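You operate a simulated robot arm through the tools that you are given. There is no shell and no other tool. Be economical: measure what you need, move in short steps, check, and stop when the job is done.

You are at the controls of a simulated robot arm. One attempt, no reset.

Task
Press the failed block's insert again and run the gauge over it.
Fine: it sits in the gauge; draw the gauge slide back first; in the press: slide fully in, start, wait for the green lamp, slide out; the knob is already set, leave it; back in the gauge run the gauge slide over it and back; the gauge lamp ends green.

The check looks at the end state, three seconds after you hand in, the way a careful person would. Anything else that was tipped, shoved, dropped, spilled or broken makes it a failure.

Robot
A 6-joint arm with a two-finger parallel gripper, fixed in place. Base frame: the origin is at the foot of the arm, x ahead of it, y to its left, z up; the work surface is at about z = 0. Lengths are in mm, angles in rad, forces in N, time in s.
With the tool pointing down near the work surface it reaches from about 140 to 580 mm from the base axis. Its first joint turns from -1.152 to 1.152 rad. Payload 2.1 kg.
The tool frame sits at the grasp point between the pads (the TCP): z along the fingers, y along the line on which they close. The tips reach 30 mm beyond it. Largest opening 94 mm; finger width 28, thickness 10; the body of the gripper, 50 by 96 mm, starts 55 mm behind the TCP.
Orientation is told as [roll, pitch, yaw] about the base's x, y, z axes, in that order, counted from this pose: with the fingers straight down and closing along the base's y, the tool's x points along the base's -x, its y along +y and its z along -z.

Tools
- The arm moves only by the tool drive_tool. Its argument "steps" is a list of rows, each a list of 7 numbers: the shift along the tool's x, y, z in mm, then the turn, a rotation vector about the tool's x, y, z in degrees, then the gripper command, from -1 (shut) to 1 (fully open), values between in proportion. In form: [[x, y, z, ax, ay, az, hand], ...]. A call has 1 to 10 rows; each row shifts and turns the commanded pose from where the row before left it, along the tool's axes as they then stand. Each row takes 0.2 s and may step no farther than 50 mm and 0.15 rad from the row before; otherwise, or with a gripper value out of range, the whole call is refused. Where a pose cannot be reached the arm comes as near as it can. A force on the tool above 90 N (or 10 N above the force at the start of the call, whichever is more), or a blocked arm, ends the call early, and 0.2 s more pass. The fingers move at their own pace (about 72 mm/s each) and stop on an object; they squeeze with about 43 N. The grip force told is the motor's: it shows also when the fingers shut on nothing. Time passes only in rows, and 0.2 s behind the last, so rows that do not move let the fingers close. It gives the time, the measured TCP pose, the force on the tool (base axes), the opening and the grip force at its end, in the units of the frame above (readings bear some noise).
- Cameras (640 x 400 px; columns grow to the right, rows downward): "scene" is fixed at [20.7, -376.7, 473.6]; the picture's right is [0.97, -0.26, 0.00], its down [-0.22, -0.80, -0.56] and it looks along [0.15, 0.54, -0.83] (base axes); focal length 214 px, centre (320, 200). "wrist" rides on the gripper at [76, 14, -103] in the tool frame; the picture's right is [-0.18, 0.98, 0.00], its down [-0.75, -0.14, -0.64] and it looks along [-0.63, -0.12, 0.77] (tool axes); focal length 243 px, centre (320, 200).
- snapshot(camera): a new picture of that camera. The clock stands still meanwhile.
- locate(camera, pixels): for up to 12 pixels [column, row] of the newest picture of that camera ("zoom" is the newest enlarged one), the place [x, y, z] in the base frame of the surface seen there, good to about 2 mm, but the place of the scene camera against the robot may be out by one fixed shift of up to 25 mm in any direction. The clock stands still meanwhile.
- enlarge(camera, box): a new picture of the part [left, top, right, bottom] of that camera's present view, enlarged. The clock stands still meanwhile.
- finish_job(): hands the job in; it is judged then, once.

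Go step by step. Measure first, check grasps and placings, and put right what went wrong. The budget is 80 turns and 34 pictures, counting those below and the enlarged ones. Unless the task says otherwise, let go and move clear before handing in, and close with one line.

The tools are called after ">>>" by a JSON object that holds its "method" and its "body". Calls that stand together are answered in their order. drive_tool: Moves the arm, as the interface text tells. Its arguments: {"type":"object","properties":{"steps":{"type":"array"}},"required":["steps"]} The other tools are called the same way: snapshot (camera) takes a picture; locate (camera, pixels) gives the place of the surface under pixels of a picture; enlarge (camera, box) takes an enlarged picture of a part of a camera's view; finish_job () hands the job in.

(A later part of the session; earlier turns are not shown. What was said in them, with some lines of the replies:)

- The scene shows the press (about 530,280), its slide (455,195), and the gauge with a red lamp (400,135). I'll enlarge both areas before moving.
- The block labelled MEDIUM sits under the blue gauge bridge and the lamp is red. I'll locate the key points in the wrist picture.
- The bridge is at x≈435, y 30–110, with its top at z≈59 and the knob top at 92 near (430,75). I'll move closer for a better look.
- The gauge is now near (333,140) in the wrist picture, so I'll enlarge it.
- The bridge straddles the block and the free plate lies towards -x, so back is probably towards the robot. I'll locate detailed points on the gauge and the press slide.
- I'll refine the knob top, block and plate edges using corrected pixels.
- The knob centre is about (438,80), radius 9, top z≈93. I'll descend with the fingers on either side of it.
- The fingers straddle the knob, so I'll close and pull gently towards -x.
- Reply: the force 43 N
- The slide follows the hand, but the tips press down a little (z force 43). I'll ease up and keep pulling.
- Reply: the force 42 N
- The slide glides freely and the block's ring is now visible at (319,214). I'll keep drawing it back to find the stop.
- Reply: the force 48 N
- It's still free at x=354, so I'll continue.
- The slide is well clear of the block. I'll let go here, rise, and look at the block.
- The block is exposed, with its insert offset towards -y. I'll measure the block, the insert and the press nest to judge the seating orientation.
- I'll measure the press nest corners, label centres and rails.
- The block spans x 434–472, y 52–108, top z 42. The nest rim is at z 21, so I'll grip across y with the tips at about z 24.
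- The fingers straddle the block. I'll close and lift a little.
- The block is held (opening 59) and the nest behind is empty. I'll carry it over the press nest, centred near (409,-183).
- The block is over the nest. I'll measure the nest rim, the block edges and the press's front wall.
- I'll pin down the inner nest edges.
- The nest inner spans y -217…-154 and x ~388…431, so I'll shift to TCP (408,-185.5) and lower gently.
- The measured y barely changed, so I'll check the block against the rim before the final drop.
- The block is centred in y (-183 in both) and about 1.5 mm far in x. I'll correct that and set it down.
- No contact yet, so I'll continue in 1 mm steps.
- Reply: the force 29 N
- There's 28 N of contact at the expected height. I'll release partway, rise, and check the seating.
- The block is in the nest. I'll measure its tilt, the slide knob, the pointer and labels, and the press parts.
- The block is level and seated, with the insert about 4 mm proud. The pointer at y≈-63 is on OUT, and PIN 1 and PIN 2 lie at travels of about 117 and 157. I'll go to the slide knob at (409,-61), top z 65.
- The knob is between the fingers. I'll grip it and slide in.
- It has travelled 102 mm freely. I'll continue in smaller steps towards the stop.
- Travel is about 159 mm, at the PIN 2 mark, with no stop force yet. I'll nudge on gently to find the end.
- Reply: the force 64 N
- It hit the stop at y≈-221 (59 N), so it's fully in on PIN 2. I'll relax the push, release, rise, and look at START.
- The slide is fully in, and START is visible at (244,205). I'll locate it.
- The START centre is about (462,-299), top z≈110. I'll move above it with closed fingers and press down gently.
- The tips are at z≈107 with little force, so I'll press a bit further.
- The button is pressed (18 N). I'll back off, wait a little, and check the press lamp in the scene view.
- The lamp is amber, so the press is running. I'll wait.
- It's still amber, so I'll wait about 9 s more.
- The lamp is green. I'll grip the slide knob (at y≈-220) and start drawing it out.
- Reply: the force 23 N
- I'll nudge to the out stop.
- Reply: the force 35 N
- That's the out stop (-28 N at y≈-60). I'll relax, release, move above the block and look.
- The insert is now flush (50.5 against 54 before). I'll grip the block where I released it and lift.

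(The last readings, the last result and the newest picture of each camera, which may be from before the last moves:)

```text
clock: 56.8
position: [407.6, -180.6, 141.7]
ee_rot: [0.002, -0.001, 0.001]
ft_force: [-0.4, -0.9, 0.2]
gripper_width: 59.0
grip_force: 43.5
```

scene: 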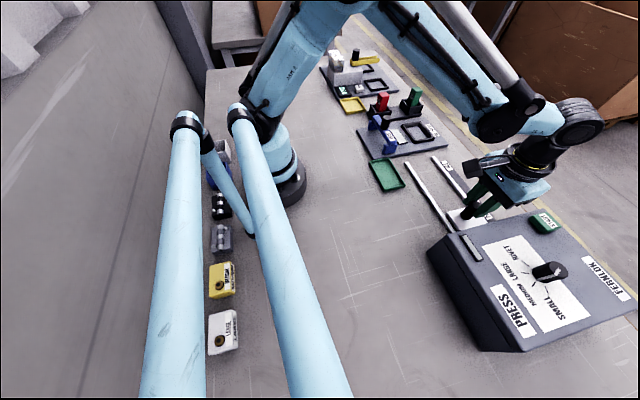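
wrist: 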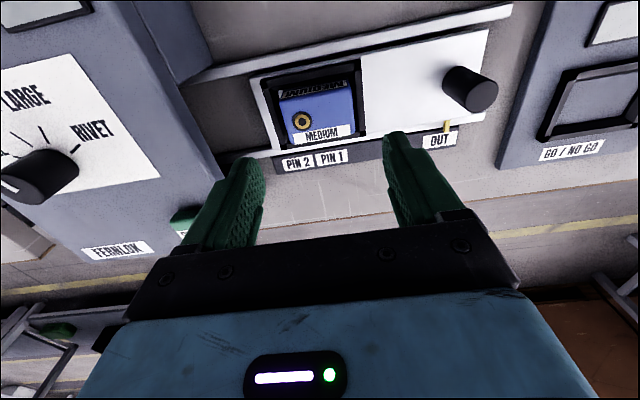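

The block is gripped (59.0). I'll carry it over the gauge nest and check alignment once.

>>> {"method": "drive_tool", "body": {"steps": [[-6, 44, 0, 0, 0, 0, -1], [-8, 44, 0, 0, 0, 0, -1], [-8, 44, 0, 0, 0, 0, -1], [-8, 44, 0, 0, 0, 0, -1], [-8, 44, 0, 0, 0, 0, -1], [-4, 43, 0, 0, 0, 0, -1], [0, 0, 0, 0, 0, 0, -1], [0, 0, 40, 0, 0, 0, -1], [0, 0, 25, 0, 0, 0, -1], [0, 0, 0, 0, 0, 0, -1]]}}

>>> {"method": "snapshot", "body": {"camera": "wrist"}}

```text
clock: 59.0
position: [451.4, 80.8, 76.6]
ee_rot: [0.001, -0.004, -0.001]
ft_force: [-0.4, 0.0, -0.9]
gripper_width: 59.1
grip_force: 42.9
```

```text
3 pictures are left
```

wrist: 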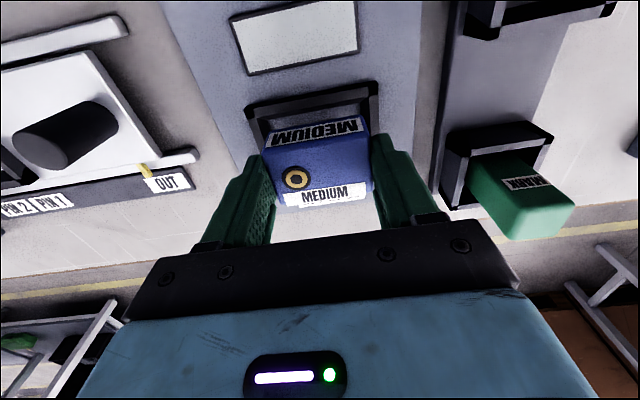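

The block looks the same in hand as before. I'll measure it against the nest rim.

>>> {"method": "locate", "body": {"camera": "wrist", "pixels": [[264, 153], [369, 138], [268, 153], [366, 138], [246, 115], [252, 135], [376, 85], [378, 110], [310, 97], [310, 110], [320, 155], [265, 175]]}}

```text
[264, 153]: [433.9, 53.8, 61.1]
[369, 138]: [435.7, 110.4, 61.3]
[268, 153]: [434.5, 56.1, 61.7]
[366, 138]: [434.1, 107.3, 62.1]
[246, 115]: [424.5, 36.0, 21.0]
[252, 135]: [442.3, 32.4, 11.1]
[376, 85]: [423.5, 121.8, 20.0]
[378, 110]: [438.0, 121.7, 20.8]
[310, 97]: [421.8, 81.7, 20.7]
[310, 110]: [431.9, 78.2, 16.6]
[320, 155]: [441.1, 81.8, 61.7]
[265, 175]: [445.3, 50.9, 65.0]
```

x matches the original seat (434.5), and y needs about -1.3 mm. I'll lower gently.

>>> {"method": "drive_tool", "body": {"steps": [[0, -1.3, 6, 0, 0, 0, -1], [0, 0, 6, 0, 0, 0, -1], [0, 0, 4, 0, 0, 0, -1], [0, 0, 2, 0, 0, 0, -1], [0, 0, 1, 0, 0, 0, -1], [0, 0, 0, 0, 0, 0, -1]]}}

```text
clock: 60.4
position: [452.2, 80.5, 58.9]
ee_rot: [0.003, -0.006, -0.001]
ft_force: [13.8, 0.3, 0.1]
gripper_width: 58.9
grip_force: 43.0
```

The near wall pushes with +14 N in x. I'll shift +x by 1.5 mm and go on down.

>>> {"method": "drive_tool", "body": {"steps": [[-1.5, 0, 0, 0, 0, 0, -1], [0, 0, 1, 0, 0, 0, -1], [0, 0, 1, 0, 0, 0, -1], [0, 0, 1, 0, 0, 0, -1], [0, 0, 0, 0, 0, 0, -1]]}}

```text
clock: 61.6
position: [451.6, 80.1, 55.6]
ee_rot: [0.002, 0.0, 0.001]
ft_force: [-4.7, 2.6, 23.9]
gripper_width: 59.1
grip_force: 42.7
```

The block touches the floor (24 N at z 55.6). I'll release, rise, and check the seating.

>>> {"method": "drive_tool", "body": {"steps": [[0, 0, -0.5, 0, 0, 0, 0.6], [0, 0, 0, 0, 0, 0, 0.6], [0, 0, -30, 0, 0, 0, 0.6], [0, 0, -50, 0, 0, 0, 0.6], [35, 0, -45, 0, 0, 0, 0.3], [35, 0, 0, 0, 0, 0, 0.1], [0, 0, 0, 0, 0, 0, 0.1]]}}

>>> {"method": "snapshot", "body": {"camera": "wrist"}}

```text
refused: row 5 steps farther than a row can; nothing moved
```

```text
2 pictures are left
```

wrist: 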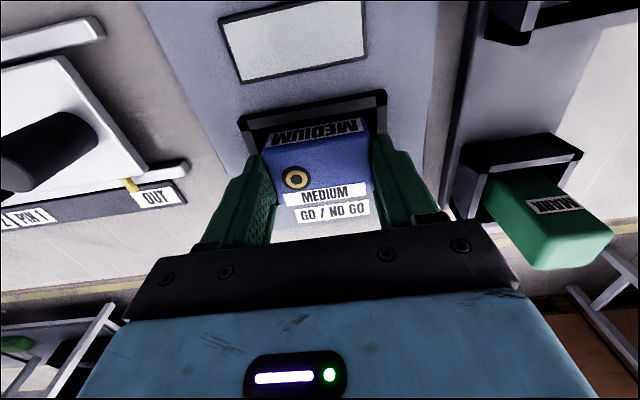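

The call was refused for one oversized row. The picture still shows the block in the nest, so I'll check its height here.

>>> {"method": "locate", "body": {"camera": "wrist", "pixels": [[268, 152], [366, 138], [290, 190], [365, 180], [320, 160], [295, 178]]}}

>>> {"method": "drive_tool", "body": {"steps": [[0, 0, -0.5, 0, 0, 0, 0.6], [0, 0, 0, 0, 0, 0, 0.6], [0, 0, -30, 0, 0, 0, 0.6], [0, 0, -45, 0, 0, 0, 0.6], [0, 0, -40, 0, 0, 0, 0.6], [30, 0, 0, 0, 0, 0, 0.1], [30, 0, 0, 0, 0, 0, 0.1], [30, 0, 0, 0, 0, 0, 0.1], [0, 0, 0, 0, 0, 0, 0.1]]}}

```text
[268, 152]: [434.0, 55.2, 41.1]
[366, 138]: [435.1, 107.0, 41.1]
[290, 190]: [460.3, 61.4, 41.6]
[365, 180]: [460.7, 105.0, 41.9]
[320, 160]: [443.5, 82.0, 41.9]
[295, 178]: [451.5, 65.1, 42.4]
```

```text
clock: 63.6
position: [361.7, 81.8, 170.9]
ee_rot: [0.002, -0.001, 0.0]
ft_force: [-0.1, 0.6, 0.4]
gripper_width: 51.7
grip_force: 0.0
```

The block is seated level (41–42), with the insert flush. I'll go back to the bridge knob at (330.5, 79.5), left there earlier.

>>> {"method": "drive_tool", "body": {"steps": [[31, -1.5, 0, 0, 0, 0, 0.1], [0, 0, 0, 0, 0, 0, 0.1], [0, 0, 35, 0, 0, 0, 0.1], [0, 0, 25, 0, 0, 0, 0.1], [0, 0, 12.5, 0, 0, 0, 0.1], [0, 0, 0, 0, 0, 0, -1], [0, 0, 0, 0, 0, 0, -1], [0, 0, 0, 0, 0, 0, -1]]}}

```text
clock: 65.4
position: [331.2, 79.5, 97.5]
ee_rot: [0.004, -0.002, 0.002]
ft_force: [1.1, 11.1, -12.7]
gripper_width: 23.0
grip_force: 45.3
```

The knob is gripped (23.0). I'll run the slide towards +x over the block.

>>> {"method": "drive_tool", "body": {"steps": [[-8, 0, 0, 0, 0, 0, -1], [-10, 0, 0, 0, 0, 0, -1], [-10, 0, 0, 0, 0, 0, -1], [-10, 0, 0, 0, 0, 0, -1], [-10, 0, 0, 0, 0, 0, -1], [-10, 0, 0, 0, 0, 0, -1], [-10, 0, 0, 0, 0, 0, -1], [-10, 0, 0, 0, 0, 0, -1], [-10, 0, 0, 0, 0, 0, -1], [-10, 0, 0, 0, 0, 0, -1]]}}

>>> {"method": "drive_tool", "body": {"steps": [[-5, 0, 0, 0, 0, 0, -1], [-3, 0, 0, 0, 0, 0, -1], [-3, 0, 0, 0, 0, 0, -1], [-3, 0, 0, 0, 0, 0, -1], [0, 0, 0, 0, 0, 0, -1]]}}

```text
clock: 67.6
position: [427.9, 79.8, 98.3]
ee_rot: [0.003, 0.0, 0.0]
ft_force: [-1.4, 20.0, -30.6]
gripper_width: 23.3
grip_force: 45.2
```

```text
clock: 68.8
position: [442.8, 79.3, 97.3]
ee_rot: [0.004, 0.0, -0.002]
ft_force: [-0.2, 20.0, -31.3]
gripper_width: 23.3
grip_force: 45.0
```

It's moving freely at x≈443. I'll continue across the insert (x≈454) in small steps until a stop.

>>> {"method": "drive_tool", "body": {"steps": [[-3, 0, 0.5, 0, 0, 0, -1], [-3, 0, 0, 0, 0, 0, -1], [-3, 0, 0, 0, 0, 0, -1], [-3, 0, 0, 0, 0, 0, -1], [-3, 0, 0, 0, 0, 0, -1], [-3, 0, 0, 0, 0, 0, -1], [0, 0, 0, 0, 0, 0, -1]]}}

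```text
clock: 70.4
position: [461.7, 79.7, 97.4]
ee_rot: [0.005, -0.001, 0.002]
ft_force: [-0.6, 21.5, 23.1]
gripper_width: 23.2
grip_force: 45.0
```

It has passed the insert freely. I'll go on a little further to clear the block or find the end stop.

>>> {"method": "drive_tool", "body": {"steps": [[-3, 0, -0.3, 0, 0, 0, -1], [-3, 0, 0, 0, 0, 0, -1], [-3, 0, 0, 0, 0, 0, -1], [-3, 0, 0, 0, 0, 0, -1], [-3, 0, 0, 0, 0, 0, -1], [0, 0, 0, 0, 0, 0, -1]]}}

```text
clock: 71.8
position: [476.7, 79.3, 98.2]
ee_rot: [0.005, -0.003, 0.0]
ft_force: [0.9, 19.7, 20.3]
gripper_width: 23.1
grip_force: 45.2
```

No stop yet, so I'll go another 10 mm.

>>> {"method": "drive_tool", "body": {"steps": [[-3, 0, 0.2, 0, 0, 0, -1], [-3, 0, 0, 0, 0, 0, -1], [-3, 0, 0, 0, 0, 0, -1], [-2, 0, 0, 0, 0, 0, -1], [0, 0, 0, 0, 0, 0, -1]]}}

```text
clock: 73.0
position: [485.0, 79.5, 97.7]
ee_rot: [0.003, 0.009, 0.0]
ft_force: [-34.0, 14.7, 22.2]
gripper_width: 23.2
grip_force: 45.5
```

The far stop is at x≈485 (-34 N). I'll run the slide all the way back.

>>> {"method": "drive_tool", "body": {"steps": [[6, 0, 0, 0, 0, 0, -1], [6, 0, 0, 0, 0, 0, -1], [6, 0, 0, 0, 0, 0, -1], [6, 0, 0, 0, 0, 0, -1], [6, 0, 0, 0, 0, 0, -1], [10, 0, 0, 0, 0, 0, -1], [10, 0, 0, 0, 0, 0, -1], [10, 0, 0, 0, 0, 0, -1], [10, 0, 0, 0, 0, 0, -1], [10, 0, 0, 0, 0, 0, -1]]}}

>>> {"method": "drive_tool", "body": {"steps": [[10, 0, 0, 0, 0, 0, -1], [10, 0, 0, 0, 0, 0, -1], [10, 0, 0, 0, 0, 0, -1], [10, 0, 0, 0, 0, 0, -1], [10, 0, 0, 0, 0, 0, -1], [10, 0, 0, 0, 0, 0, -1], [10, 0, 0, 0, 0, 0, -1], [4, 0, 0, 0, 0, 0, -1], [0, 0, 0, 0, 0, 0, -1]]}}

```text
clock: 75.2
position: [406.5, 79.8, 97.5]
ee_rot: [0.005, 0.001, 0.0]
ft_force: [0.2, 20.1, -23.1]
gripper_width: 23.6
grip_force: 45.5
```

```text
clock: 77.2
position: [333.1, 79.5, 97.4]
ee_rot: [0.005, -0.002, 0.0]
ft_force: [-0.6, 22.1, 12.0]
gripper_width: 23.3
grip_force: 45.1
```

I'll nudge on to find the home stop.

>>> {"method": "drive_tool", "body": {"steps": [[3, 0, 0, 0, 0, 0, -1], [3, 0, 0, 0, 0, 0, -1], [3, 0, 0, 0, 0, 0, -1], [3, 0, 0, 0, 0, 0, -1], [3, 0, 0, 0, 0, 0, -1], [0, 0, 0, 0, 0, 0, -1]]}}

```text
clock: 78.6
position: [322.8, 79.6, 98.3]
ee_rot: [0.005, -0.019, -0.001]
ft_force: [42.4, 21.8, 9.8]
gripper_width: 23.5
grip_force: 45.4
```

It hit the home stop at about 323 (42 N). I'll relax, release, rise clear, and check the lamp.

>>> {"method": "drive_tool", "body": {"steps": [[-5, 0, 0, 0, 0, 0, -1], [0, 0, 0, 0, 0, 0, 0.1], [0, 0, 0, 0, 0, 0, 0.1], [0, 0, -40, 0, 0, 0, 0.1], [0, 0, -45, 0, 0, 0, 0.1], [-30, 0, -20, 0, 0, 0, 0.6], [-20, 0, 0, 0, 0, 0, 0.6], [0, 0, 0, 0, 0, 0, 0.6]]}}

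>>> {"method": "snapshot", "body": {"camera": "wrist"}}

```text
clock: 80.4
position: [374.0, 78.8, 204.4]
ee_rot: [0.002, -0.001, 0.0]
ft_force: [0.3, 0.0, 0.7]
gripper_width: 74.9
grip_force: 0.1
```

```text
1 pictures are left
```

wrist: 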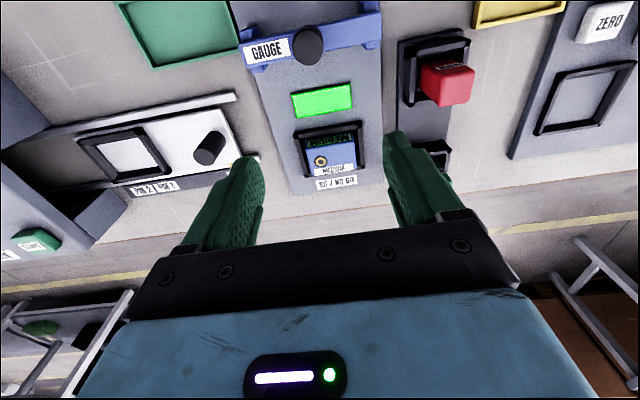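

The gauge lamp at (322,100) is green, the block is seated in the gauge, the slides are home and out, and the arm is clear. I'm handing in.

>>> {"method": "finish_job", "body": {}}

```text
The job is handed in.
```

I re-pressed the failed block's insert so it now sits flush, put the block back in the gauge and ran the gauge slide over it and back; the gauge lamp ended green.
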